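You operate a simulated robot arm through the tools that you are given. There is no shell and no other tool. Be economical: measure what you need, move in short steps, check, and stop when the job is done.

You run a simulated two-armed robot. Do the job below in one go: nothing can be reset, and whatever is moved stays where it is left.

## Task
Plug the work lamp into outlet 4, light it and meter its load.
Fine: the red plug, twisted home before breaker 4 goes on; meter dial to 4.

Only the result counts: the job must be done as asked and must still hold three seconds after the hand-in. Knocking over, shifting, dropping, spilling or breaking anything else fails it.

## Robot
Two 7-joint arms with two-finger parallel grippers on one trunk, on a base that drives. Base frame: it is fixed to the floor where the robot stands at the start and does not move with it; the origin is under the middle of the robot, x ahead of it, y to its left, z up; the surface under the hand at the start is at about z = 920. Units: mm, degrees, N and s.
The left shoulder is at the start at [70, 188, 1400], the right one opposite. With the tool pointing down near the work surface each hand reaches from about 160 to 760 mm from the robot's upright axis, wherever it stands, measured 20 degrees to its own side. Places, roughly: meter dial [700, 0, 1300]. Payload 3.91 kg a hand.
The TCP of each hand is the grasp point between the finger pads, 30 mm short of the fingertips. In the tool frame z runs along the fingers and y along their closing line. The gripper opens to 110 mm. The fingers are 20 mm wide and 10 mm thick; the gripper's body (48 by 112 mm) begins 55 mm behind the TCP.
Orientation is that of the tool frame in the base frame, as a unit quaternion [x, y, z, w]. With the fingers straight down and closing along the base's y, the tool's x points along the base's -x, its y along +y and its z along -z.

## Interface
- The arms move only by the tool move_arm. It takes "left_commands", "right_commands" or both (then of equal length, played together; a hand with none holds still); each is a list of rows, each an object of numbers (a shift or turn left out is 0, a gripper value left out holds the last): "claw": the gripper command, from -1 (fully open) to 1 (shut), values between in proportion; "dx", "dy", "dz": the shift along the tool's x, y, z in mm; "ax", "ay", "az": the turn, a rotation vector about the tool's x, y, z in degrees. In form: [{"claw": .., "dx": .., "dy": .., "dz": .., "ax": .., "ay": .., "az": ..}, ...]. A call has 1 to 12 rows; each row is the pose to reach, as a shift and turn from the pose commanded when the call began, along the tool's axes at that moment. A row lasts 0.2 s, in which the tool goes at most 50 mm and 8.6 degrees; a call with a longer step from one row to the next is refused whole, and so is a gripper value outside its range. A pose out of reach is approached as far as the arm can. The call stops where the force on the tool passes 90 N (or 10 N more than at its start, if that is more) or the arm is blocked; 0.2 s more then pass. The fingers move at their own pace (about 72 mm/s each) and stop on an object; they squeeze with about 43 N. The grip force told is the motor's: it shows also when the fingers shut on nothing. Time passes only in rows, and 0.2 s behind the last, so rows that repeat a pose let the fingers close. The reply holds the time, the measured pose of the TCP, the force on the tool along the base axes, the opening and the grip force, in the units named above and with some noise, with the torque about the TCP (base axes, N m) and any sound that the robot's microphone picked up.
- Cameras (640 x 400 px; columns grow to the right, rows downward): "scene" is now at [129.1, 20.1, 1618.1]; the picture's right is [0.25, -0.97, 0.00], its down [-0.67, -0.17, -0.73] and it looks along [0.70, 0.18, -0.69] (base axes); focal length 274 px, centre (320, 200). "left" rides on the left gripper at [72, -17, -104] in its tool frame; the picture's right is [0.23, 0.97, 0.00], its down [-0.76, 0.18, -0.62] and it looks along [-0.61, 0.14, 0.78] (tool axes); focal length 222 px, centre (320, 200). "right" rides on the right gripper at [73, 17, -103] in its tool frame; the picture's right is [-0.23, 0.97, 0.00], its down [-0.76, -0.18, -0.62] and it looks along [-0.61, -0.14, 0.78] (tool axes); focal length 222 px, centre (320, 200). There is no depth. A picture from a camera that has moved, and an enlarged one, comes with that camera's place and axes in the base frame and with its lens.
- capture(camera): a new picture of that camera. It takes no simulated time.
- raise_lower(by): slides the trunk up (or, below 0, down) by that many mm; the arms and the scene camera ride with it, the base frame stays. It gives what a move gives, with no picture.
- drive_base(legs): drives the robot by 1 to 6 legs, each [ahead, turn to the left] in mm and degrees, along the robot's own axes; the way and the turn of a leg run together, so that a leg with both is an arc; at most 1500 mm and 180 degrees a leg. The arms and the cameras ride along, it lands a little off, and it stops where it bumps. It gives what a move gives.
- pan_tilt(pan, tilt): turns the head with the scene camera to pan (to the left, within 86 degrees either way) and tilt (down, from -29 to 69), counted from straight ahead of the robot. It gives what a move gives.
- enlarge(camera, box): a new picture of the part [left, top, right, bottom] of that camera's present view, enlarged. It takes no simulated time.
- finish_job(): hands the job in; it is judged then, once.

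Work in short steps. Places have to be worked out from the pictures, the camera data and where the tool is seen: move nearer, look again, correct. Check each grasp and each placing, and mend what went wrong. You have 120 turns and 100 pictures in all, those below and enlarged ones among them. Open the grippers and draw the arms clear of the work before you hand the job in, unless the task says otherwise; then end with one line.

The tools are called after "Request:" as name(argument=value, ...) on one line, values as JSON. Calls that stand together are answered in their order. move_arm: Moves the arms, as the interface text tells. Its arguments: {"type":"object","properties":{"left_commands":{"type":"array"},"right_commands":{"type":"array"}},"required":[]} The other tools are called the same way: raise_lower (by) slides the trunk up or down; drive_base (legs) drives the base; pan_tilt (pan, tilt) turns the head that bears the scene camera; capture (camera) takes a picture; enlarge (camera, box) takes an enlarged picture of a part of a camera's view; finish_job () hands the job in.

At the start:

```text
clock: 0.0
left_eef_pos: [510.8, 366.5, 1404.7]
left_ee_rot: [0.001, 1.0, 0.0, 0.0]
left_force: [0.6, -0.2, 0.4]
left_torque: [0.02, -0.02, 0.05]
left_grip_width: 110.3
left_finger_force: 0.1
right_eef_pos: [373.3, -99.4, 1406.9]
right_ee_rot: [0.0, 1.0, 0.0, -0.001]
right_force: [-0.3, 0.5, -0.2]
right_torque: [-0.02, -0.02, 0.0]
right_grip_width: 109.9
right_finger_force: 0.0
trunk travel left (down, up): [-910.0, 30.0]
robot x, y, heading: [-0.5, -1.0, 0.1]
head pan, tilt: [14.5, 43.4]
```

scene: 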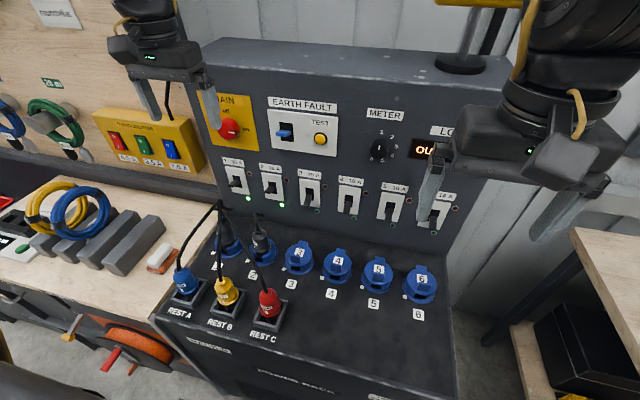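
right: 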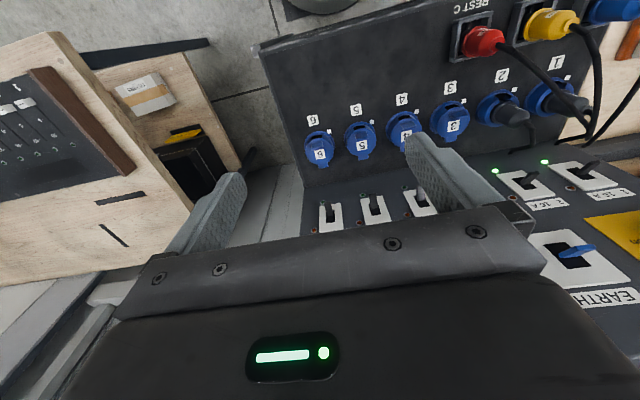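
left: 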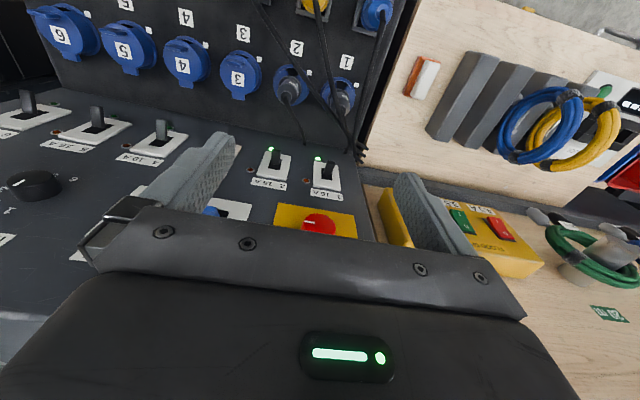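

The panel has outlets 1-6 with blue flaps, breakers above them, and three plugs in rests A-C (red is in C). I'll enlarge two parts of the scene view to read details.

Request:
enlarge(camera="scene", box=[150, 200, 450, 388])

Request:
enlarge(camera="scene", box=[190, 70, 490, 258])

```text
2.13 times, centred on (300, 294) of scene
camera zoom: at [129.1, 20.1, 1618.1], right [0.25, -0.97, 0.0], down [-0.67, -0.17, -0.73], along [0.7, 0.18, -0.69], focal length 583 px, centre (363, 0)
```

zoom: 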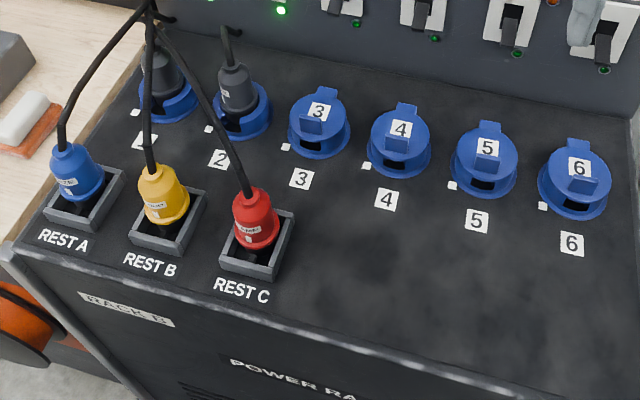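

```text
2.13 times, centred on (340, 164) of scene
camera zoom: at [129.1, 20.1, 1618.1], right [0.25, -0.97, 0.0], down [-0.67, -0.17, -0.73], along [0.7, 0.18, -0.69], focal length 583 px, centre (277, 277)
```

zoom: 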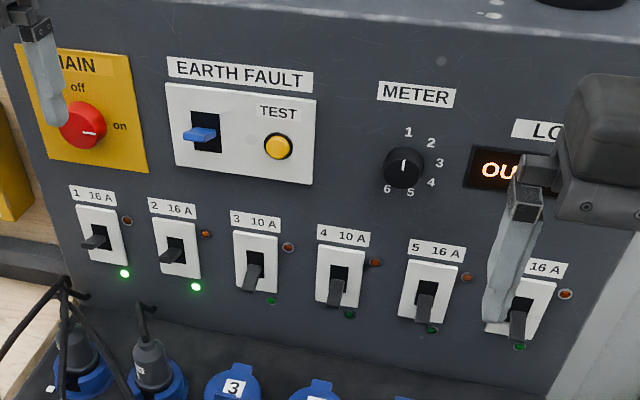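

The outlets lie at about z≈950, outlet 4 near (545,76) and the red plug near (402,220). I bring the right hand's camera closer to outlet 4 to study its lid.

Request:
move_arm(right_commands=[{"dx": -8, "dy": 22, "dz": 30}, {"dx": -17, "dy": 44, "dz": 60}, {"dx": -25, "dy": 65, "dz": 90}, {"dx": -34, "dy": 86, "dz": 120}, {"dx": -42, "dy": 107, "dz": 150}, {"dx": -50, "dy": 128, "dz": 180}, {"dx": -60, "dy": 150, "dz": 210}, {"dx": -67, "dy": 169, "dz": 240}])

Request:
capture(camera="right")

Request:
capture(camera="scene")

```text
clock: 1.8
left_eef_pos: [511.2, 368.9, 1404.3]
left_ee_rot: [0.0, 1.0, 0.0, -0.001]
left_force: [0.1, 0.0, -0.9]
left_torque: [-0.03, -0.02, 0.0]
left_grip_width: 110.1
left_finger_force: 0.1
right_eef_pos: [442.2, 67.7, 1165.8]
right_ee_rot: [-0.001, 1.0, -0.001, -0.001]
right_force: [-0.3, 0.2, -0.8]
right_torque: [0.0, -0.01, 0.0]
right_grip_width: 110.2
right_finger_force: 0.0
trunk travel left (down, up): [-910.0, 30.0]
robot x, y, heading: [0.1, -0.2, -0.2]
head pan, tilt: [14.5, 43.4]
```

```text
94 pictures are left
camera right: at [370.0, 84.7, 1270.0], right [0.23, 0.97, 0.0], down [0.76, -0.18, 0.62], along [0.61, -0.14, -0.78], focal length 222 px, centre (320, 200)
```

right: 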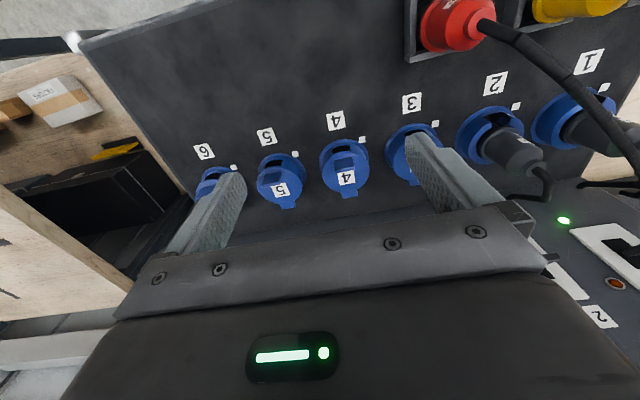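

```text
93 pictures are left
camera scene: at [130.2, 22.0, 1618.0], right [0.25, -0.97, 0.0], down [-0.67, -0.17, -0.73], along [0.7, 0.18, -0.69], focal length 274 px, centre (320, 200)
```

scene: 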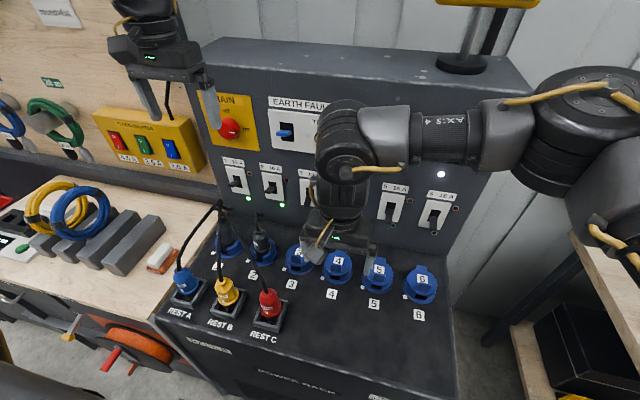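

Outlet 4 is in view; I enlarge it, and also the red plug.

Request:
enlarge(camera="right", box=[260, 90, 440, 210])

Request:
enlarge(camera="right", box=[390, 0, 570, 112])

Request:
enlarge(camera="scene", box=[210, 230, 370, 330])

```text
3.33 times, centred on (350, 150) of right
camera zoom: at [370.0, 84.7, 1270.0], right [0.23, 0.97, 0.0], down [0.76, -0.18, 0.62], along [0.61, -0.14, -0.78], focal length 740 px, centre (220, 367)
```

zoom: 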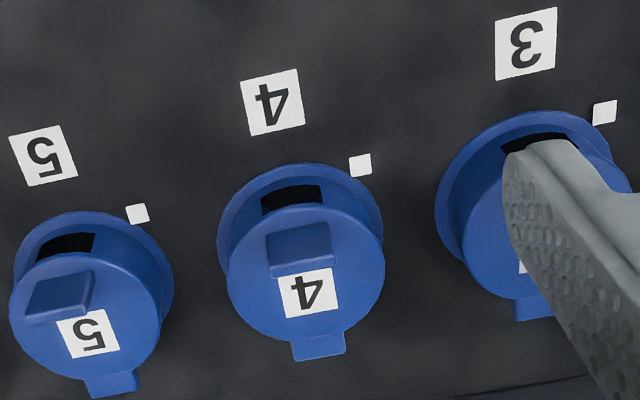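

```text
3.56 times, centred on (480, 56) of right
camera zoom: at [370.0, 84.7, 1270.0], right [0.23, 0.97, 0.0], down [0.76, -0.18, 0.62], along [0.61, -0.14, -0.78], focal length 790 px, centre (-249, 712)
```

zoom: 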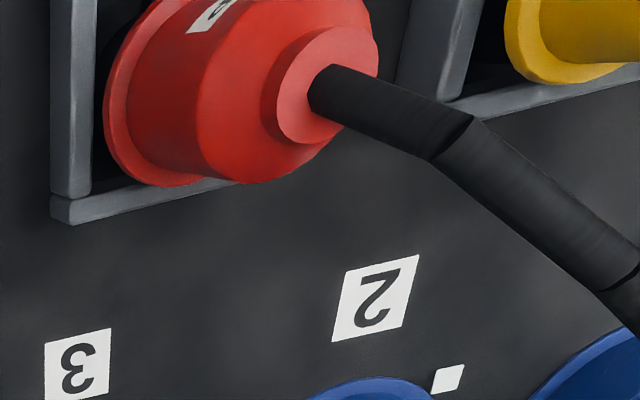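

```text
4.00 times, centred on (290, 280) of scene
camera zoom: at [130.2, 22.0, 1618.0], right [0.25, -0.97, 0.0], down [-0.67, -0.17, -0.73], along [0.7, 0.18, -0.69], focal length 1096 px, centre (440, -120)
```

zoom: 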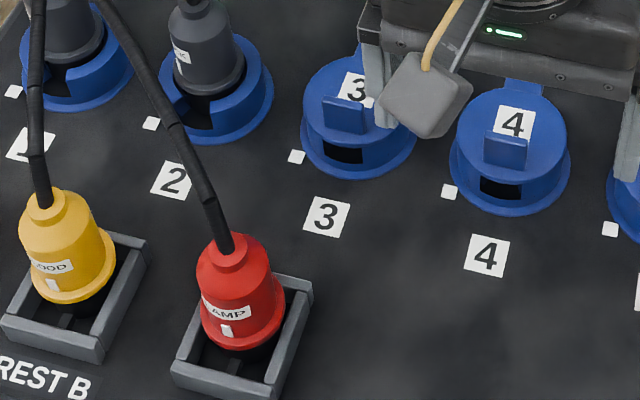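

The lid of outlet 4 hinges at the back with a lip toward the front; the key slot faces the robot, and the home mark is the white square to the front left. I turn the right hand 90° so it closes along x and its camera sees the lip from the side.

Request:
move_arm(right_commands=[{"az": -8.2}, {"az": -16.4}, {"az": -24.6}, {"az": -32.8}, {"az": -41}, {"az": -49.2}, {"az": -57.4}, {"az": -65.6}, {"az": -73.8}, {"az": -82}, {"az": -90}, {"az": -90}])

Request:
capture(camera="right")

```text
clock: 3.0
left_eef_pos: [508.2, 367.5, 1405.0]
left_ee_rot: [0.0, 1.0, -0.001, 0.001]
left_force: [0.3, -0.3, -0.5]
left_torque: [-0.01, -0.03, -0.03]
left_grip_width: 110.0
left_finger_force: 0.0
right_eef_pos: [304.6, 60.3, 1142.4]
right_ee_rot: [-0.3, 0.943, 0.06, -0.127]
right_force: [-0.5, 0.8, -0.5]
right_torque: [0.0, -0.02, 0.0]
right_grip_width: 110.0
right_finger_force: 0.1
right hand out of reach, approached as far as the arm can: row 4, 5, 6
trunk travel left (down, up): [-910.0, 30.0]
robot x, y, heading: [0.1, -1.3, 0.1]
head pan, tilt: [14.5, 43.4]
stopped in row 6 (right hand): the arm was blocked; the commanded pose is now the measured one
```

```text
89 pictures are left
camera right: at [266.0, 26.8, 1260.8], right [-0.36, 0.92, 0.14], down [0.87, 0.28, 0.41], along [0.34, 0.27, -0.9], focal length 222 px, centre (320, 200)
```

right: 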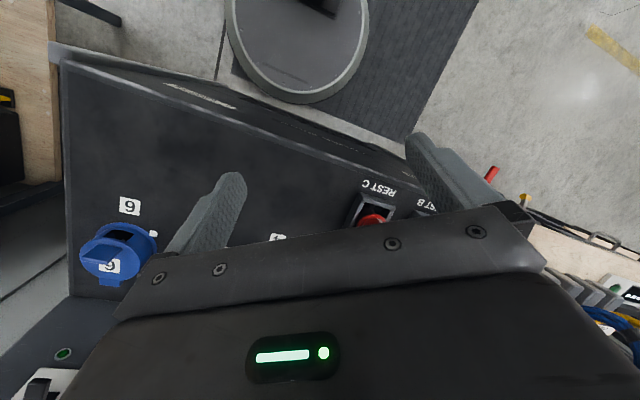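

The arm hit a joint limit that way. I go back to the straight pose, then try turning the other way.

Request:
move_arm(right_commands=[{"dx": -18, "dy": -11, "dz": -10, "ax": 1.2, "ay": -2.5, "az": 5.9}, {"dx": -36, "dy": -21, "dz": -20, "ax": 2.3, "ay": -5, "az": 11.7}, {"dx": -54, "dy": -32, "dz": -30, "ax": 3.5, "ay": -7.5, "az": 17.6}, {"dx": -71, "dy": -43, "dz": -40, "ax": 4.7, "ay": -9.9, "az": 23.5}, {"dx": -89, "dy": -53, "dz": -50, "ax": 5.8, "ay": -12.4, "az": 29.3}, {"dx": -107, "dy": -64, "dz": -60, "ax": 7.0, "ay": -14.9, "az": 35.2}])

Request:
move_arm(right_commands=[{"az": 8.2}, {"az": 16.4}, {"az": 24.6}, {"az": 32.8}, {"az": 41}, {"az": 49.2}, {"az": 57.4}, {"az": 65.6}, {"az": 73.8}, {"az": 82}, {"az": 90}, {"az": 90}])

Request:
capture(camera="right")

```text
clock: 4.4
left_eef_pos: [510.9, 368.9, 1405.6]
left_ee_rot: [0.001, 1.0, 0.0, 0.0]
left_force: [0.4, 0.4, 0.0]
left_torque: [-0.01, -0.01, 0.02]
left_grip_width: 110.2
left_finger_force: 0.0
right_eef_pos: [440.4, 66.9, 1166.2]
right_ee_rot: [0.001, 1.0, -0.001, 0.0]
right_force: [-0.4, 0.6, -0.6]
right_torque: [0.01, 0.0, 0.0]
right_grip_width: 109.8
right_finger_force: 0.1
trunk travel left (down, up): [-910.0, 30.0]
robot x, y, heading: [-1.4, 1.5, 0.1]
head pan, tilt: [14.5, 43.4]
```

```text
clock: 7.0
left_eef_pos: [510.5, 366.9, 1402.8]
left_ee_rot: [0.002, 1.0, 0.0, 0.0]
left_force: [0.3, -0.9, 0.7]
left_torque: [-0.01, 0.01, -0.03]
left_grip_width: 110.1
left_finger_force: 0.0
right_eef_pos: [439.5, 66.4, 1164.5]
right_ee_rot: [0.707, 0.707, 0.0, 0.002]
right_force: [0.6, -1.2, -0.6]
right_torque: [-0.03, -0.03, -0.02]
right_grip_width: 110.2
right_finger_force: 0.0
trunk travel left (down, up): [-910.0, 30.0]
robot x, y, heading: [-1.2, -2.1, 0.0]
head pan, tilt: [14.5, 43.4]
```

```text
88 pictures are left
camera right: at [456.8, 138.8, 1269.3], right [0.97, -0.23, 0.0], down [-0.18, -0.76, 0.62], along [-0.14, -0.61, -0.78], focal length 222 px, centre (320, 200)
```

right: 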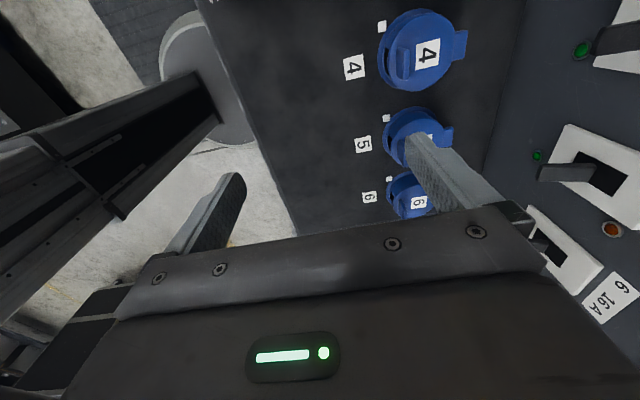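

That works: the lip sits near (540, 82, 970). I bring the hand above it, half open.

Request:
move_arm(right_commands=[{"claw": 0, "dx": 4, "dy": 30, "dz": 15}, {"dx": 8, "dy": 60, "dz": 40}, {"dx": 12, "dy": 85, "dz": 75}, {"dx": 16, "dy": 100, "dz": 105}, {"dx": 16, "dy": 100, "dz": 105}])

Request:
capture(camera="right")

Request:
capture(camera="scene")

```text
clock: 8.2
left_eef_pos: [510.6, 366.7, 1403.5]
left_ee_rot: [0.001, 1.0, 0.0, 0.0]
left_force: [0.7, -0.3, -0.1]
left_torque: [0.02, -0.04, -0.01]
left_grip_width: 110.0
left_finger_force: 0.1
right_eef_pos: [541.5, 84.6, 1060.0]
right_ee_rot: [0.707, 0.707, 0.0, 0.001]
right_force: [-0.2, -0.4, 0.3]
right_torque: [-0.01, -0.01, 0.03]
right_grip_width: 55.3
right_finger_force: 0.1
trunk travel left (down, up): [-910.0, 30.0]
robot x, y, heading: [-3.1, 2.4, -0.2]
head pan, tilt: [14.5, 43.4]
```

```text
87 pictures are left
camera right: at [558.7, 156.4, 1163.7], right [0.97, -0.23, 0.0], down [-0.18, -0.76, 0.62], along [-0.14, -0.61, -0.78], focal length 222 px, centre (320, 200)
```

right: 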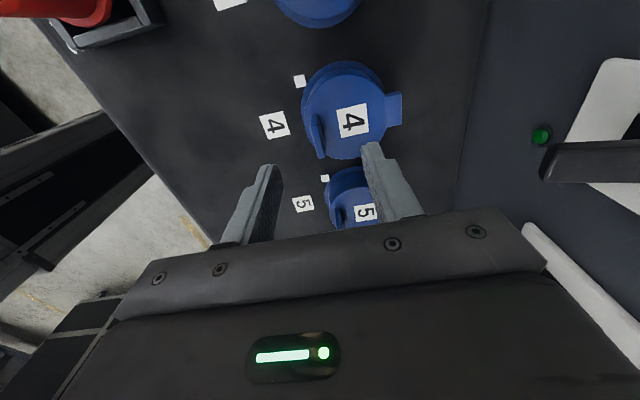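

```text
86 pictures are left
camera scene: at [129.0, 19.9, 1618.2], right [0.25, -0.97, 0.0], down [-0.67, -0.17, -0.73], along [0.7, 0.18, -0.69], focal length 274 px, centre (320, 200)
```

scene: 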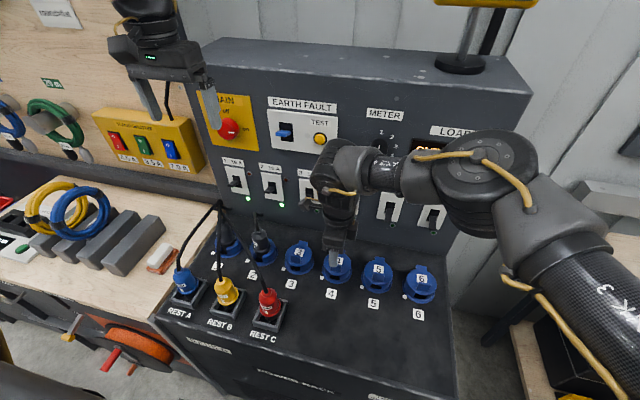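

Request:
enlarge(camera="right", box=[240, 40, 440, 165])

```text
3.20 times, centred on (340, 102) of right
camera zoom: at [558.7, 156.4, 1163.7], right [0.97, -0.23, 0.0], down [-0.18, -0.76, 0.62], along [-0.14, -0.61, -0.78], focal length 711 px, centre (256, 512)
```

zoom: 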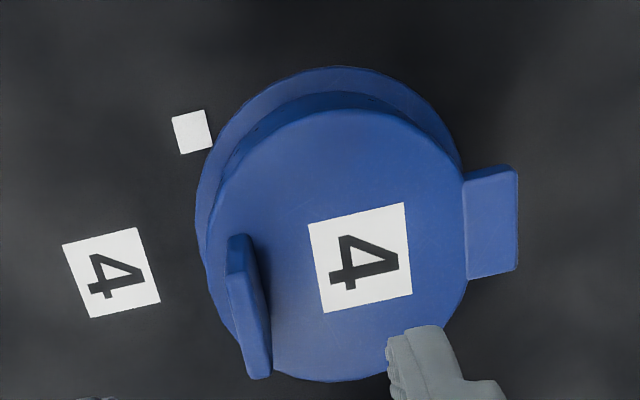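

The lip is a thin plate along y at x≈537, y≈80, with the hinge near x≈605. I descend in line with it.

Request:
move_arm(right_commands=[{"dx": -4, "dy": -4, "dz": 20}, {"dx": -4, "dy": -4, "dz": 40}, {"dx": -4, "dy": -4, "dz": 58}, {"dx": -4, "dy": -4, "dz": 58}])

Request:
enlarge(camera="right", box=[220, 80, 460, 230])

```text
clock: 9.2
left_eef_pos: [509.2, 367.7, 1404.8]
left_ee_rot: [0.001, 1.0, 0.0, 0.0]
left_force: [-0.5, -0.4, 0.5]
left_torque: [0.03, -0.01, 0.01]
left_grip_width: 110.2
left_finger_force: 0.1
right_eef_pos: [535.4, 79.0, 1002.9]
right_ee_rot: [0.707, 0.707, 0.0, 0.001]
right_force: [0.4, 0.5, -0.9]
right_torque: [-0.03, 0.01, 0.02]
right_grip_width: 55.1
right_finger_force: 0.1
trunk travel left (down, up): [-910.0, 30.0]
robot x, y, heading: [0.3, -0.9, 0.2]
head pan, tilt: [14.5, 43.4]
```

```text
2.67 times, centred on (340, 155) of right
camera zoom: at [552.5, 151.6, 1106.3], right [0.97, -0.23, 0.0], down [-0.18, -0.76, 0.62], along [-0.14, -0.61, -0.78], focal length 592 px, centre (267, 320)
```

zoom: 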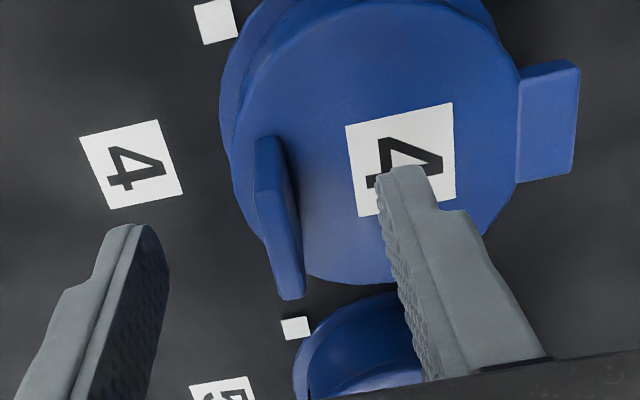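

The lip stands midway between the fingertips. I go 13 mm lower and close.

Request:
move_arm(right_commands=[{"dy": 3, "dz": 7}, {"dy": 3, "dz": 13}, {"dy": 3, "dz": 13, "claw": 1}, {"dy": 3, "dz": 13, "claw": 1}, {"dy": 3, "dz": 13, "claw": 1}, {"dy": 3, "dz": 13, "claw": 1}])

Request:
enlarge(camera="right", box=[220, 80, 460, 230])

```text
clock: 10.6
left_eef_pos: [511.3, 366.4, 1405.0]
left_ee_rot: [0.001, 1.0, 0.0, -0.001]
left_force: [-0.1, -0.2, 0.1]
left_torque: [0.02, -0.02, -0.01]
left_grip_width: 110.0
left_finger_force: 0.0
right_eef_pos: [539.7, 79.6, 991.3]
right_ee_rot: [0.707, 0.708, -0.001, 0.001]
right_force: [7.8, -0.1, 3.7]
right_torque: [0.26, -0.25, -0.04]
right_grip_width: 6.8
right_finger_force: 45.3
trunk travel left (down, up): [-910.0, 30.0]
robot x, y, heading: [-0.8, 0.9, 0.2]
head pan, tilt: [14.5, 43.4]
```

```text
2.67 times, centred on (340, 155) of right
camera zoom: at [556.4, 151.2, 1094.1], right [0.97, -0.23, 0.0], down [-0.18, -0.76, 0.62], along [-0.14, -0.61, -0.78], focal length 592 px, centre (267, 320)
```

zoom: 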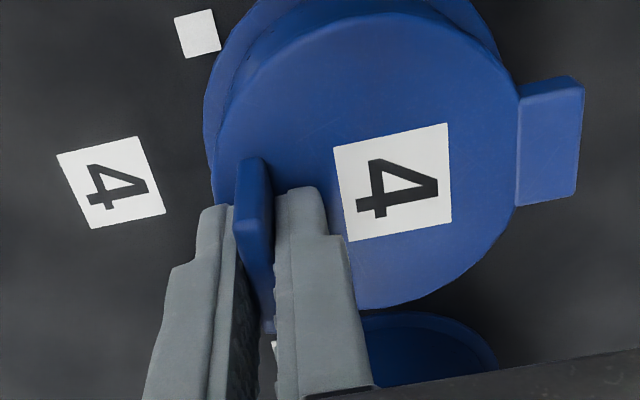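

The lip is gripped (6.8 mm). I lift it gently along its hinge arc, with little tool tilt so the gripper body stays off breaker 4.

Request:
move_arm(right_commands=[{"dy": 1, "dz": -6, "ax": 2}, {"dy": 2.5, "dz": -12, "ax": 4}, {"dy": 5, "dz": -18, "ax": 6}, {"dy": 8, "dz": -24, "ax": 8}, {"dy": 8, "dz": -24, "ax": 8}])

Request:
enlarge(camera="right", box=[180, 40, 500, 240])

```text
clock: 11.8
left_eef_pos: [514.3, 374.1, 1400.7]
left_ee_rot: [0.0, 1.0, -0.003, -0.002]
left_force: [-0.7, 1.0, 0.5]
left_torque: [0.02, -0.01, 0.04]
left_grip_width: 110.1
left_finger_force: 0.0
right_eef_pos: [548.9, 76.7, 1011.6]
right_ee_rot: [0.703, 0.708, -0.05, -0.048]
right_force: [28.0, 26.9, -36.8]
right_torque: [0.83, 0.69, -0.2]
right_grip_width: 8.0
right_finger_force: 45.2
right hand out of reach, approached as far as the arm can: row 3, 4, 5
trunk travel left (down, up): [-910.0, 30.0]
robot x, y, heading: [-1.1, -2.1, -0.0]
head pan, tilt: [14.5, 43.4]
```

```text
2.00 times, centred on (340, 140) of right
camera zoom: at [579.5, 147.9, 1111.7], right [0.97, -0.22, -0.14], down [-0.08, -0.76, 0.64], along [-0.25, -0.61, -0.75], focal length 444 px, centre (280, 320)
```

zoom: 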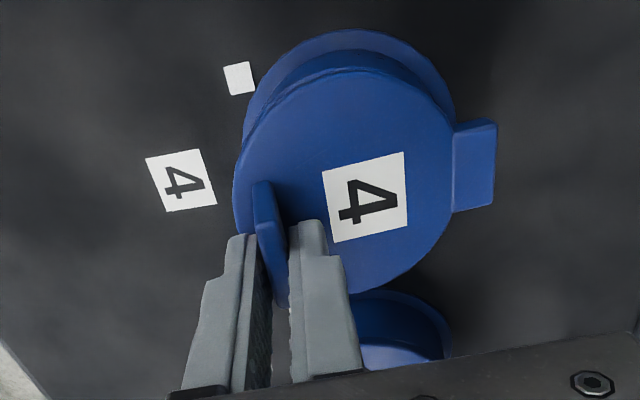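

The lid came up about 17° but the arm is near a limit, with ~37 N on it. I open the fingers to see whether the lid stays or springs back.

Request:
move_arm(right_commands=[{"claw": 0.4}, {"claw": 0.4}, {"claw": 0.4}])

Request:
enlarge(camera="right", box=[180, 40, 500, 240])

```text
clock: 12.6
left_eef_pos: [509.5, 369.2, 1404.2]
left_ee_rot: [0.0, 1.0, -0.001, 0.0]
left_force: [0.8, 0.4, 0.3]
left_torque: [-0.03, -0.02, -0.01]
left_grip_width: 110.2
left_finger_force: 0.1
right_eef_pos: [544.4, 69.0, 1015.3]
right_ee_rot: [0.705, 0.706, -0.05, -0.047]
right_force: [-0.7, -0.2, -0.7]
right_torque: [-0.03, 0.02, -0.02]
right_grip_width: 33.1
right_finger_force: 0.1
trunk travel left (down, up): [-910.0, 30.0]
robot x, y, heading: [2.4, -2.3, -0.1]
head pan, tilt: [14.5, 43.4]
```

```text
2.00 times, centred on (340, 140) of right
camera zoom: at [574.8, 141.9, 1114.7], right [0.97, -0.23, -0.13], down [-0.09, -0.76, 0.65], along [-0.25, -0.61, -0.75], focal length 444 px, centre (280, 320)
```

zoom: 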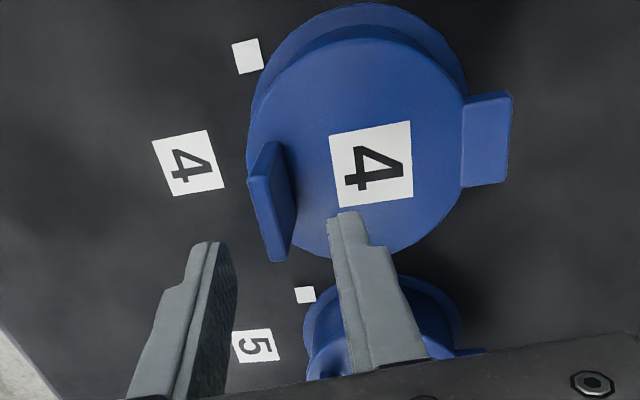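

It falls shut again, so I need two hands: one to pinch and lift the lip, the other to slip a finger under and push it over. The left arm suits the pinch, so I clear the right hand first.

Request:
move_arm(right_commands=[{"claw": 0, "dy": -10, "dz": -25, "ax": -3}, {"dy": -30, "dz": -60, "ax": -7}, {"dx": -30, "dy": -60, "dz": -90, "ax": -7}, {"dx": -60, "dy": -90, "dz": -110, "ax": -7}, {"dx": -100, "dy": -110, "dz": -120, "ax": -7}, {"dx": -140, "dy": -120, "dz": -130, "ax": -7}])

Request:
move_arm(right_commands=[{"az": -8.2, "dx": -20}, {"az": -16.4, "dx": -40}, {"az": -24.6, "dx": -60}, {"az": -32.8, "dx": -80}, {"az": -41, "dx": -100}, {"az": -49.2, "dx": -110}, {"az": -57.4, "dx": -110}, {"az": -65.6, "dx": -110}, {"az": -73.8, "dx": -110}, {"az": -82, "dx": -110}, {"az": -90, "dx": -110}, {"az": -90, "dx": -110, "claw": 1}])

Request:
move_arm(left_commands=[{"az": -8.2, "dx": 10, "dy": -30, "dz": 20}, {"az": -16.4, "dx": 20, "dy": -60, "dz": 40}, {"az": -24.6, "dx": 30, "dy": -90, "dz": 60}, {"az": -32.8, "dx": 30, "dy": -120, "dz": 80}, {"az": -41, "dx": 30, "dy": -150, "dz": 100}, {"az": -49.2, "dx": 30, "dy": -180, "dz": 120}, {"az": -57.4, "dx": 30, "dy": -210, "dz": 140}, {"az": -65.6, "dx": 30, "dy": -230, "dz": 160}, {"az": -73.8, "dx": 30, "dy": -250, "dz": 180}, {"az": -82, "dx": 30, "dy": -270, "dz": 200}, {"az": -90, "dx": 30, "dy": -285, "dz": 220}, {"az": -90, "dx": 30, "dy": -285, "dz": 230, "claw": 0}])

Request:
capture(camera="scene")

```text
refused: row 3 steps farther than a row can; nothing moved
```

```text
clock: 15.0
left_eef_pos: [528.1, 365.8, 1401.0]
left_ee_rot: [0.0, 1.0, 0.001, -0.006]
left_force: [-0.1, 0.2, -1.2]
left_torque: [0.03, -0.02, -0.05]
left_grip_width: 109.8
left_finger_force: 0.1
right_eef_pos: [555.8, -38.3, 1020.0]
right_ee_rot: [0.03, 0.998, -0.005, -0.051]
right_force: [0.1, -0.5, 0.5]
right_torque: [-0.01, -0.02, 0.03]
right_grip_width: 33.1
right_finger_force: 0.1
right hand out of reach, approached as far as the arm can: row 11
trunk travel left (down, up): [-910.0, 30.0]
robot x, y, heading: [-2.7, 0.7, -0.1]
head pan, tilt: [14.5, 43.4]
stopped in row 11 (right hand): the force on the tool passed its limit at 105 N (the readings are from after the stop); the commanded pose is now the measured one
```

```text
clock: 16.8
left_eef_pos: [610.7, 442.5, 1283.8]
left_ee_rot: [-0.521, 0.853, -0.021, 0.013]
left_force: [-36.2, 1.1, 3.9]
left_torque: [-0.16, -0.31, -0.62]
left_grip_width: 94.0
left_finger_force: 0.1
left hand out of reach, approached as far as the arm can: row 3, 4, 5, 6, 7, 8
right_eef_pos: [532.9, -34.4, 1029.9]
right_ee_rot: [0.028, 0.999, -0.005, -0.041]
right_force: [0.5, -0.3, 0.4]
right_torque: [-0.02, -0.03, 0.01]
right_grip_width: 33.1
right_finger_force: 0.0
trunk travel left (down, up): [-910.0, 30.0]
robot x, y, heading: [-1.0, 0.2, 0.6]
head pan, tilt: [14.5, 43.4]
stopped in row 8 (left hand): the force on the tool passed its limit at 243 N (the readings are from after the stop); the commanded pose is now the measured one
```

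```text
80 pictures are left
camera scene: at [114.4, 24.0, 1619.0], right [0.26, -0.97, 0.0], down [-0.66, -0.18, -0.73], along [0.71, 0.19, -0.68], focal length 274 px, centre (320, 200)
```

scene: 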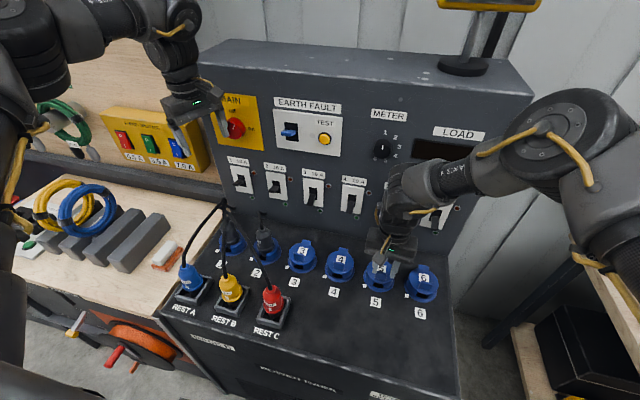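

I chained calls I shouldn't have: both hands bumped something. The load display and LEDs look dark now, so I inspect closely.

Request:
enlarge(camera="scene", box=[150, 70, 470, 270])

Request:
capture(camera="left")

Request:
capture(camera="right")

```text
2.00 times, centred on (310, 170) of scene
camera zoom: at [114.4, 24.0, 1619.0], right [0.26, -0.97, 0.0], down [-0.66, -0.18, -0.73], along [0.71, 0.19, -0.68], focal length 548 px, centre (340, 260)
```

zoom: 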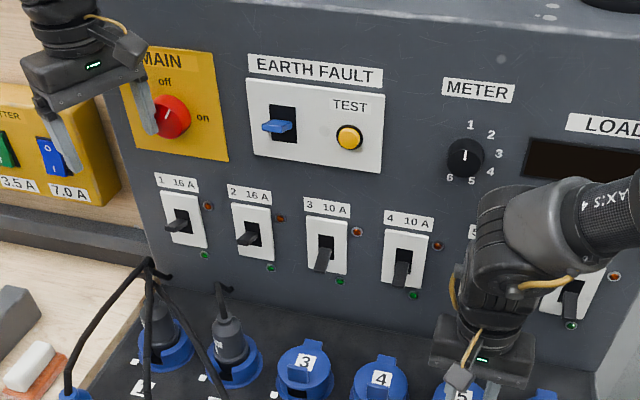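

```text
78 pictures are left
camera left: at [587.2, 371.7, 1386.1], right [-0.97, 0.24, -0.05], down [0.16, 0.77, 0.61], along [0.19, 0.59, -0.79], focal length 222 px, centre (320, 200)
```

left: 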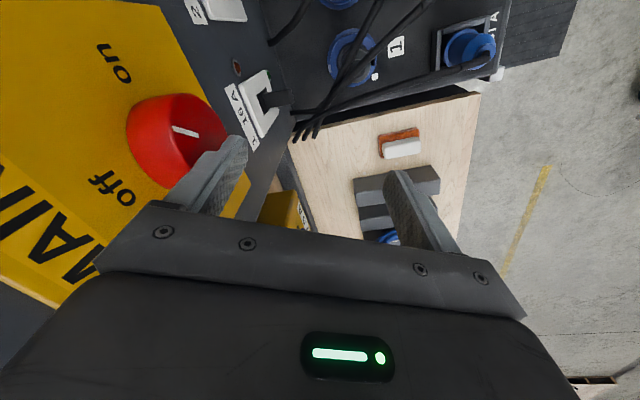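

```text
77 pictures are left
camera right: at [471.0, -13.6, 1138.7], right [0.28, 0.96, -0.03], down [0.8, -0.22, 0.56], along [0.53, -0.18, -0.83], focal length 222 px, centre (320, 200)
```

right: 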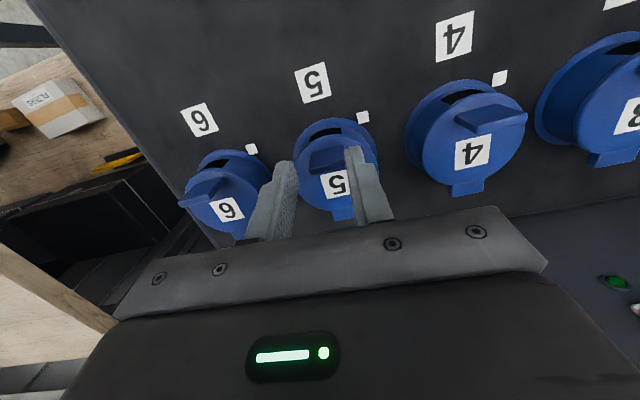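

The left finger has turned the MAIN knob off. I look at its exact state so that I can restore it.

Request:
enlarge(camera="left", box=[60, 20, 300, 220])

Request:
enlarge(camera="scene", box=[200, 85, 300, 150])

```text
2.00 times, centred on (180, 120) of left
camera zoom: at [587.2, 371.7, 1386.1], right [-0.97, 0.24, -0.05], down [0.16, 0.77, 0.61], along [0.19, 0.59, -0.79], focal length 444 px, centre (600, 360)
```

zoom: 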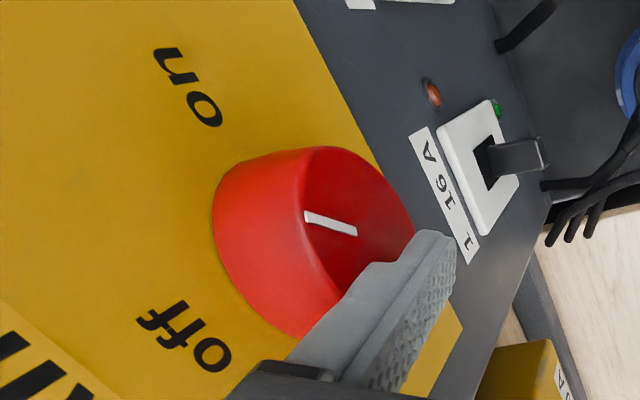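

```text
6.15 times, centred on (250, 118) of scene
camera zoom: at [114.4, 24.0, 1619.0], right [0.26, -0.97, 0.0], down [-0.66, -0.18, -0.73], along [0.71, 0.19, -0.68], focal length 1686 px, centre (751, 708)
```

zoom: 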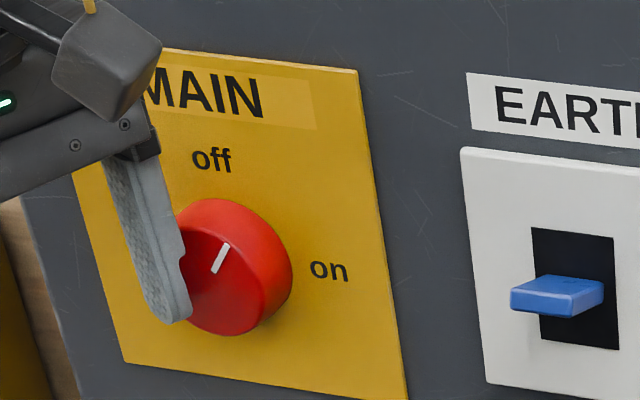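

MAIN points between off and on. I withdraw the left hand straight back and square it up, one call at a time from here on.

Request:
move_arm(left_commands=[{"dx": 20, "dy": 40, "dz": -2}, {"dx": 41, "dy": 80, "dz": -4}, {"dx": 62, "dy": 120, "dz": -6, "az": 8}, {"dx": 62, "dy": 120, "dz": -6, "az": 16}, {"dx": 62, "dy": 120, "dz": -6, "az": 24}, {"dx": 62, "dy": 120, "dz": -6, "az": 32}, {"dx": 62, "dy": 120, "dz": -6, "az": 40}, {"dx": 62, "dy": 120, "dz": -6, "az": 48}, {"dx": 62, "dy": 120, "dz": -6, "az": 56}, {"dx": 62, "dy": 120, "dz": -6, "az": 62.8}])

```text
clock: 19.0
left_eef_pos: [488.5, 437.3, 1279.6]
left_ee_rot: [0.0, 1.0, -0.009, 0.023]
left_force: [-0.2, -1.1, 0.5]
left_torque: [0.01, -0.01, 0.03]
left_grip_width: 109.9
left_finger_force: 0.0
left hand out of reach, approached as far as the arm can: row 1, 2, 3, 4
right_eef_pos: [542.6, -35.9, 1024.5]
right_ee_rot: [0.027, 0.999, -0.005, -0.045]
right_force: [-0.8, 0.0, 0.1]
right_torque: [-0.03, -0.02, -0.02]
right_grip_width: 32.7
right_finger_force: 0.0
trunk travel left (down, up): [-910.0, 30.0]
robot x, y, heading: [-0.4, -1.4, 0.1]
head pan, tilt: [14.5, 43.4]
```

Both are clear. Now I pitch the left hand to horizontal (pointing at the panel) and move the right hand up and back.

Request:
move_arm(left_commands=[{"ay": -8.2, "dx": 5}, {"ay": -16.4, "dx": 10}, {"ay": -24.6, "dx": 15}, {"ay": -32.8, "dx": 20}, {"ay": -41, "dx": 25}, {"ay": -49.2, "dx": 30}, {"ay": -57.4, "dx": 35}, {"ay": -65.6, "dx": 40}, {"ay": -73.8, "dx": 45}, {"ay": -82, "dx": 50}, {"ay": -90, "dx": 50}, {"ay": -90, "dx": 50}], right_commands=[{"dz": -20}, {"dz": -40}, {"dz": -60}, {"dz": -80}, {"dz": -100, "dx": 20}, {"dz": -120, "dx": 40}, {"dz": -120, "dx": 60}, {"dz": -120, "dx": 80}, {"dz": -120, "dx": 100}, {"dz": -120, "dx": 120}, {"dz": -120, "dx": 120, "dy": -30}, {"dz": -120, "dx": 120, "dy": -60}])

Request:
capture(camera="left")

Request:
capture(camera="scene")

```text
clock: 21.6
left_eef_pos: [448.4, 439.8, 1282.4]
left_ee_rot: [0.011, 0.709, -0.005, 0.705]
left_force: [-0.2, -0.1, -0.2]
left_torque: [0.04, 0.06, -0.02]
left_grip_width: 110.1
left_finger_force: 0.1
left hand out of reach, approached as far as the arm can: row 7, 8, 9, 10, 11, 12
right_eef_pos: [432.1, -91.5, 1154.9]
right_ee_rot: [0.028, 0.999, -0.004, -0.045]
right_force: [-1.3, 0.5, 0.1]
right_torque: [-0.01, 0.0, 0.02]
right_grip_width: 32.8
right_finger_force: 0.1
trunk travel left (down, up): [-910.0, 30.0]
robot x, y, heading: [1.4, 1.7, 0.3]
head pan, tilt: [14.5, 43.4]
```

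```text
74 pictures are left
camera left: at [343.1, 425.6, 1209.6], right [0.02, 0.98, -0.22], down [-0.61, 0.18, 0.77], along [0.79, 0.12, 0.6], focal length 222 px, centre (320, 200)
```

left: 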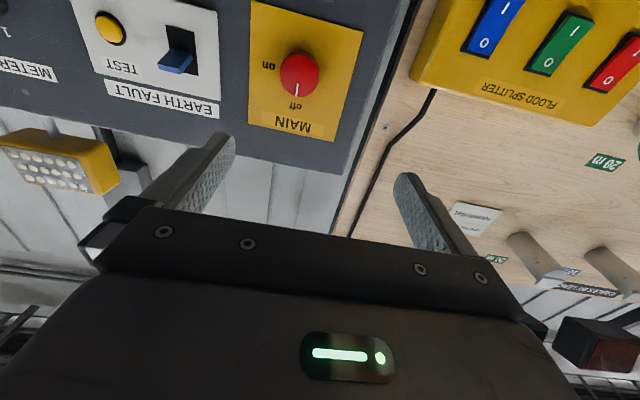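

```text
73 pictures are left
camera scene: at [130.4, 18.2, 1618.2], right [0.25, -0.97, 0.0], down [-0.67, -0.17, -0.73], along [0.7, 0.18, -0.69], focal length 274 px, centre (320, 200)
```

scene: 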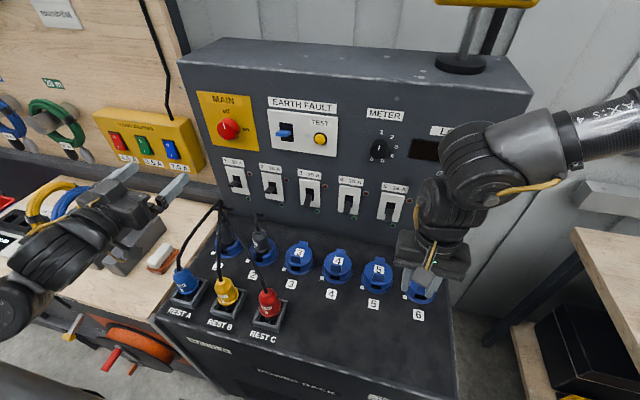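

MAIN snapped to OFF; its knob is at about (690, 404, 1265). I pre-rotate the left hand -45° and move it in front of the knob, ready for a clockwise turn.

Request:
move_arm(left_commands=[{"claw": -0.3, "az": -8, "dx": 5, "dy": -12, "dz": 20}, {"az": -16, "dx": 10, "dy": -24, "dz": 40}, {"az": -24, "dx": 17, "dy": -36, "dz": 60}, {"az": -32, "dx": 17, "dy": -36, "dz": 90}, {"az": -40, "dx": 17, "dy": -36, "dz": 120}, {"az": -45, "dx": 17, "dy": -36, "dz": 150}, {"az": -45, "dx": 17, "dy": -36, "dz": 170}, {"az": -45, "dx": 17, "dy": -36, "dz": 170}])

Request:
capture(camera="left")

Request:
enlarge(camera="scene", box=[180, 70, 300, 145])

```text
clock: 23.4
left_eef_pos: [615.5, 402.1, 1263.3]
left_ee_rot: [-0.262, 0.659, -0.275, 0.649]
left_force: [0.0, -0.2, 0.2]
left_torque: [0.0, 0.02, -0.01]
left_grip_width: 71.7
left_finger_force: 0.0
right_eef_pos: [432.0, -88.9, 1155.4]
right_ee_rot: [0.028, 0.999, -0.005, -0.046]
right_force: [0.4, -0.3, 0.1]
right_torque: [-0.02, -0.02, -0.01]
right_grip_width: 32.7
right_finger_force: 0.1
trunk travel left (down, up): [-910.0, 30.0]
robot x, y, heading: [-1.8, 1.8, 0.4]
head pan, tilt: [14.5, 43.4]
```

```text
72 pictures are left
camera left: at [510.7, 341.1, 1223.2], right [0.0, 0.53, -0.85], down [-0.61, 0.67, 0.42], along [0.79, 0.51, 0.33], focal length 222 px, centre (320, 200)
```

left: 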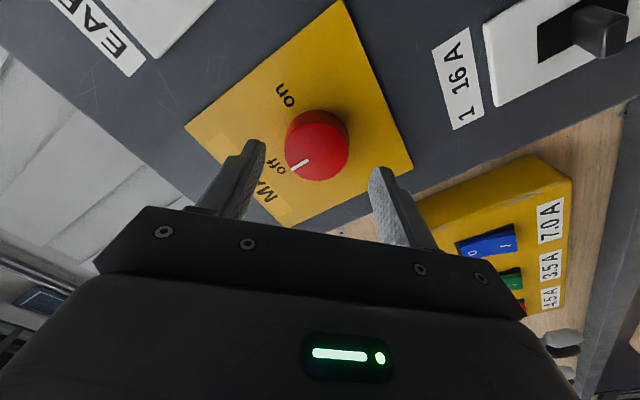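

```text
5.33 times, centred on (240, 108) of scene
camera zoom: at [128.8, 20.4, 1618.2], right [0.25, -0.97, 0.0], down [-0.66, -0.17, -0.73], along [0.7, 0.18, -0.69], focal length 1462 px, centre (747, 693)
```

zoom: 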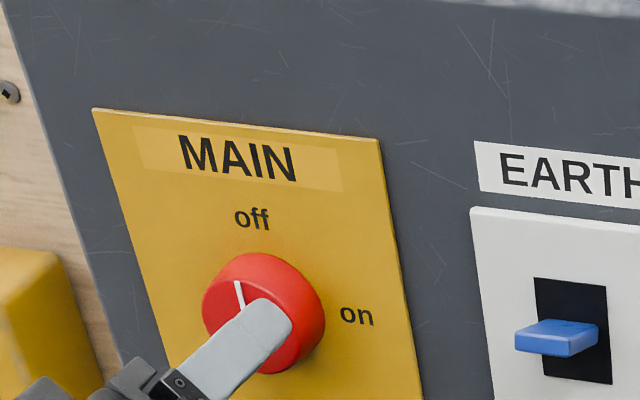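

I nudge to centre on the knob, advance 55 mm, and close on it.

Request:
move_arm(left_commands=[{"dx": -8, "dy": 1, "dz": 20}, {"dx": -8, "dy": 1, "dz": 40}, {"dx": -8, "dy": 1, "dz": 58}, {"dx": -8, "dy": 1, "dz": 58, "claw": 1}, {"dx": -8, "dy": 1, "dz": 58, "claw": 1}, {"dx": -8, "dy": 1, "dz": 58, "claw": 1}])

Request:
capture(camera="left")

```text
clock: 24.8
left_eef_pos: [665.5, 407.5, 1270.7]
left_ee_rot: [-0.261, 0.658, -0.275, 0.65]
left_force: [-45.7, -2.7, -11.9]
left_torque: [-0.49, 1.11, 1.67]
left_grip_width: 55.2
left_finger_force: 42.9
right_eef_pos: [424.0, -89.7, 1158.3]
right_ee_rot: [0.028, 0.999, -0.004, -0.042]
right_force: [-0.5, 0.3, 1.0]
right_torque: [0.01, 0.01, 0.02]
right_grip_width: 33.0
right_finger_force: 0.1
trunk travel left (down, up): [-910.0, 30.0]
robot x, y, heading: [1.1, 1.1, 0.3]
head pan, tilt: [14.5, 43.4]
```

```text
70 pictures are left
camera left: at [560.4, 347.0, 1229.4], right [0.01, 0.53, -0.85], down [-0.61, 0.67, 0.42], along [0.79, 0.51, 0.33], focal length 222 px, centre (320, 200)
```

left: 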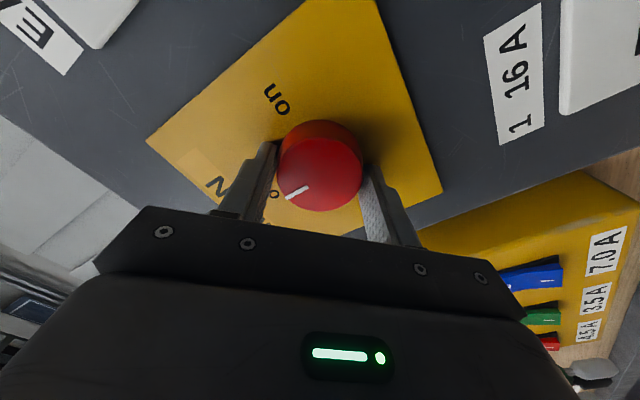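

The knob is gripped (55 mm) with the tips on the panel. I ease back slightly and turn it clockwise.

Request:
move_arm(left_commands=[{"dz": -6}, {"dz": -6, "az": 8.4}, {"dz": -6, "az": 16.8}, {"dz": -6, "az": 25.2}, {"dz": -6, "az": 33.6}, {"dz": -6, "az": 42}, {"dz": -6, "az": 50.4}, {"dz": -6, "az": 58.8}, {"dz": -6, "az": 67.2}, {"dz": -6, "az": 75.6}, {"dz": -6, "az": 84}, {"dz": -6, "az": 92}])

Request:
capture(camera="left")

Request:
capture(camera="scene")

```text
clock: 27.4
left_eef_pos: [665.2, 404.7, 1268.6]
left_ee_rot: [0.293, 0.645, 0.277, 0.649]
left_force: [-19.7, -13.5, -11.3]
left_torque: [-1.4, -0.06, -0.14]
left_grip_width: 53.4
left_finger_force: 45.2
right_eef_pos: [429.5, -90.9, 1156.7]
right_ee_rot: [0.028, 0.999, -0.004, -0.045]
right_force: [0.0, 0.4, -0.1]
right_torque: [0.01, 0.01, 0.0]
right_grip_width: 33.3
right_finger_force: 0.1
trunk travel left (down, up): [-910.0, 30.0]
robot x, y, heading: [0.1, -0.4, 0.3]
head pan, tilt: [14.5, 43.4]
```

```text
69 pictures are left
camera left: at [562.3, 448.2, 1206.8], right [0.02, 0.83, 0.56], down [-0.63, -0.43, 0.65], along [0.78, -0.37, 0.51], focal length 222 px, centre (320, 200)
```

left: 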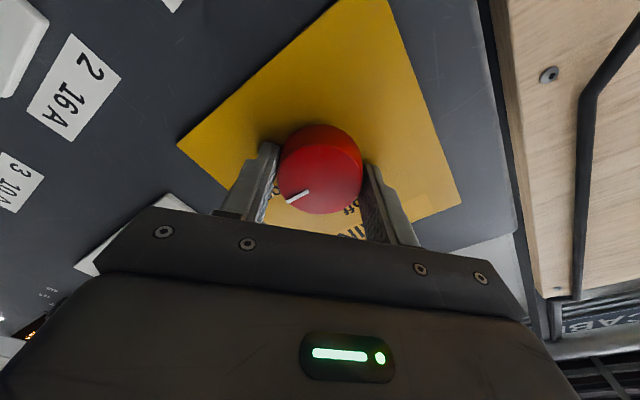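

```text
68 pictures are left
camera scene: at [124.9, 17.9, 1618.4], right [0.25, -0.97, 0.0], down [-0.66, -0.17, -0.73], along [0.71, 0.18, -0.68], focal length 274 px, centre (320, 200)
```

scene: 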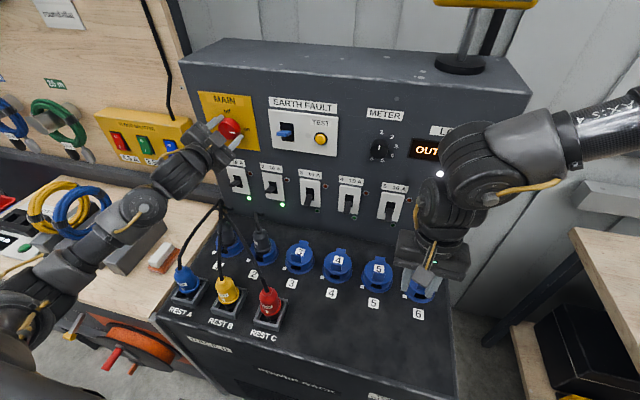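

Power is back: LEDs are green and the display reads OUT. I release MAIN and withdraw straight back.

Request:
move_arm(left_commands=[{"claw": 0}, {"claw": -0.4}, {"claw": -0.4}, {"dz": -40}, {"dz": -80}, {"dz": -120}, {"dz": -160}, {"dz": -200}, {"dz": -240}])

Request:
capture(camera="left")

```text
clock: 29.4
left_eef_pos: [450.6, 414.1, 1267.5]
left_ee_rot: [0.292, 0.646, 0.276, 0.649]
left_force: [0.5, -0.3, 0.8]
left_torque: [-0.01, 0.03, 0.0]
left_grip_width: 77.1
left_finger_force: 0.1
left hand out of reach, approached as far as the arm can: row 9
right_eef_pos: [432.5, -91.3, 1155.5]
right_ee_rot: [0.028, 0.999, -0.005, -0.046]
right_force: [0.3, 0.3, 0.4]
right_torque: [0.0, 0.01, 0.01]
right_grip_width: 32.8
right_finger_force: 0.1
trunk travel left (down, up): [-910.0, 30.0]
robot x, y, heading: [-2.5, -3.0, 0.5]
head pan, tilt: [14.5, 43.4]
```

```text
67 pictures are left
camera left: at [346.4, 458.1, 1206.6], right [0.02, 0.83, 0.56], down [-0.63, -0.43, 0.65], along [0.78, -0.37, 0.51], focal length 222 px, centre (320, 200)
```

left: 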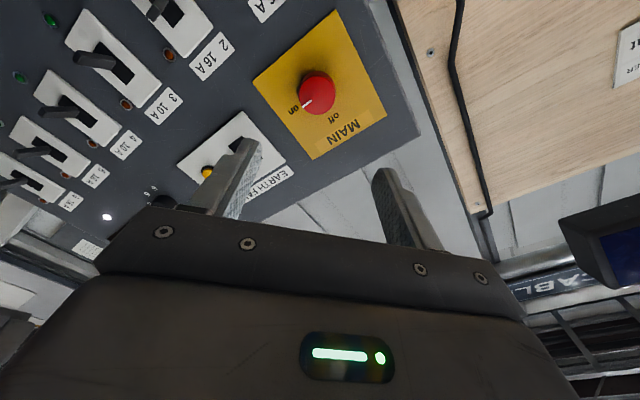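

MAIN is on again. New lid plan: pinch the lip by its two ends (closing along y) so the lid can pivot in the grip. First I square the left hand again and shift it inward.

Request:
move_arm(left_commands=[{"az": -8, "dx": -18, "dy": -18}, {"az": -16, "dx": -36, "dy": -36}, {"az": -24, "dx": -54, "dy": -54}, {"az": -32, "dx": -72, "dy": -72}, {"az": -40, "dx": -90, "dy": -90}, {"az": -46.5, "dx": -104, "dy": -108}])

Request:
move_arm(left_commands=[{"ay": 8.2}, {"ay": 16.4}, {"ay": 24.6}, {"ay": 32.8}, {"ay": 41}, {"ay": 49.2}, {"ay": 57.4}, {"ay": 65.6}, {"ay": 73.8}, {"ay": 82}, {"ay": 90}, {"ay": 90}])

```text
clock: 30.8
left_eef_pos: [453.8, 255.0, 1196.0]
left_ee_rot: [0.013, 0.709, -0.001, 0.705]
left_force: [0.1, -1.4, 0.7]
left_torque: [-0.05, -0.01, 0.04]
left_grip_width: 77.1
left_finger_force: 0.0
left hand out of reach, approached as far as the arm can: row 1, 2, 3, 4, 5, 6
right_eef_pos: [432.9, -91.2, 1154.5]
right_ee_rot: [0.027, 0.999, -0.004, -0.047]
right_force: [-0.7, 0.4, 0.8]
right_torque: [0.0, 0.05, -0.02]
right_grip_width: 33.2
right_finger_force: 0.1
trunk travel left (down, up): [-910.0, 30.0]
robot x, y, heading: [1.2, 1.8, 0.2]
head pan, tilt: [14.5, 43.4]
```

```text
clock: 32.1
left_eef_pos: [485.9, 262.9, 1191.9]
left_ee_rot: [0.018, 0.898, 0.007, 0.439]
left_force: [131.5, -4.0, -34.2]
left_torque: [0.11, -3.55, 0.98]
left_grip_width: 76.9
left_finger_force: 0.0
left hand out of reach, approached as far as the arm can: row 1, 2, 3, 4, 5, 6
right_eef_pos: [432.6, -85.1, 1156.7]
right_ee_rot: [0.027, 0.999, -0.006, -0.045]
right_force: [0.1, 0.8, -0.1]
right_torque: [-0.01, 0.01, 0.0]
right_grip_width: 33.2
right_finger_force: 0.0
trunk travel left (down, up): [-910.0, 30.0]
robot x, y, heading: [-1.5, -0.6, 0.3]
head pan, tilt: [14.5, 43.4]
stopped in row 6 (left hand): the force on the tool passed its limit at 407 N (the readings are from after the stop); the commanded pose is now the measured one
```

The left hand reports a strong contact; I look.

Request:
capture(camera="scene")

Request:
capture(camera="left")

```text
66 pictures are left
camera scene: at [128.9, 25.4, 1618.1], right [0.25, -0.97, 0.0], down [-0.66, -0.18, -0.73], along [0.7, 0.18, -0.69], focal length 274 px, centre (320, 200)
```

scene: 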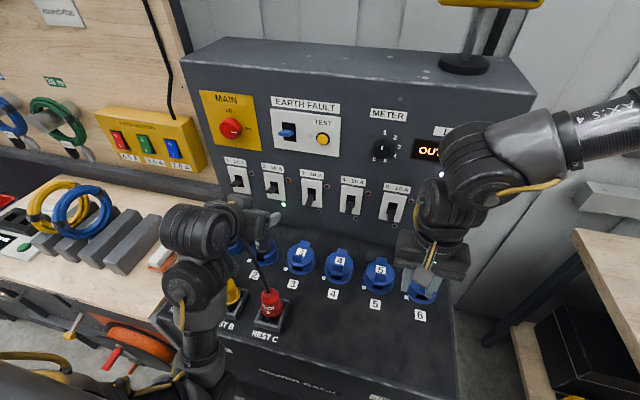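

```text
65 pictures are left
camera left: at [358.0, 248.0, 1197.6], right [-0.11, 0.98, -0.15], down [-0.02, 0.15, 0.99], along [0.99, 0.12, 0.0], focal length 222 px, centre (320, 200)
```

left: 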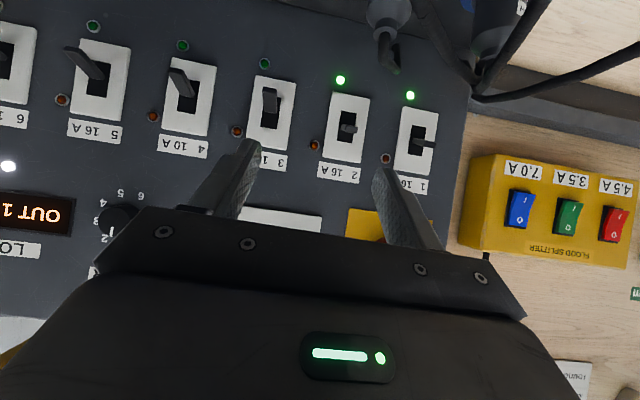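

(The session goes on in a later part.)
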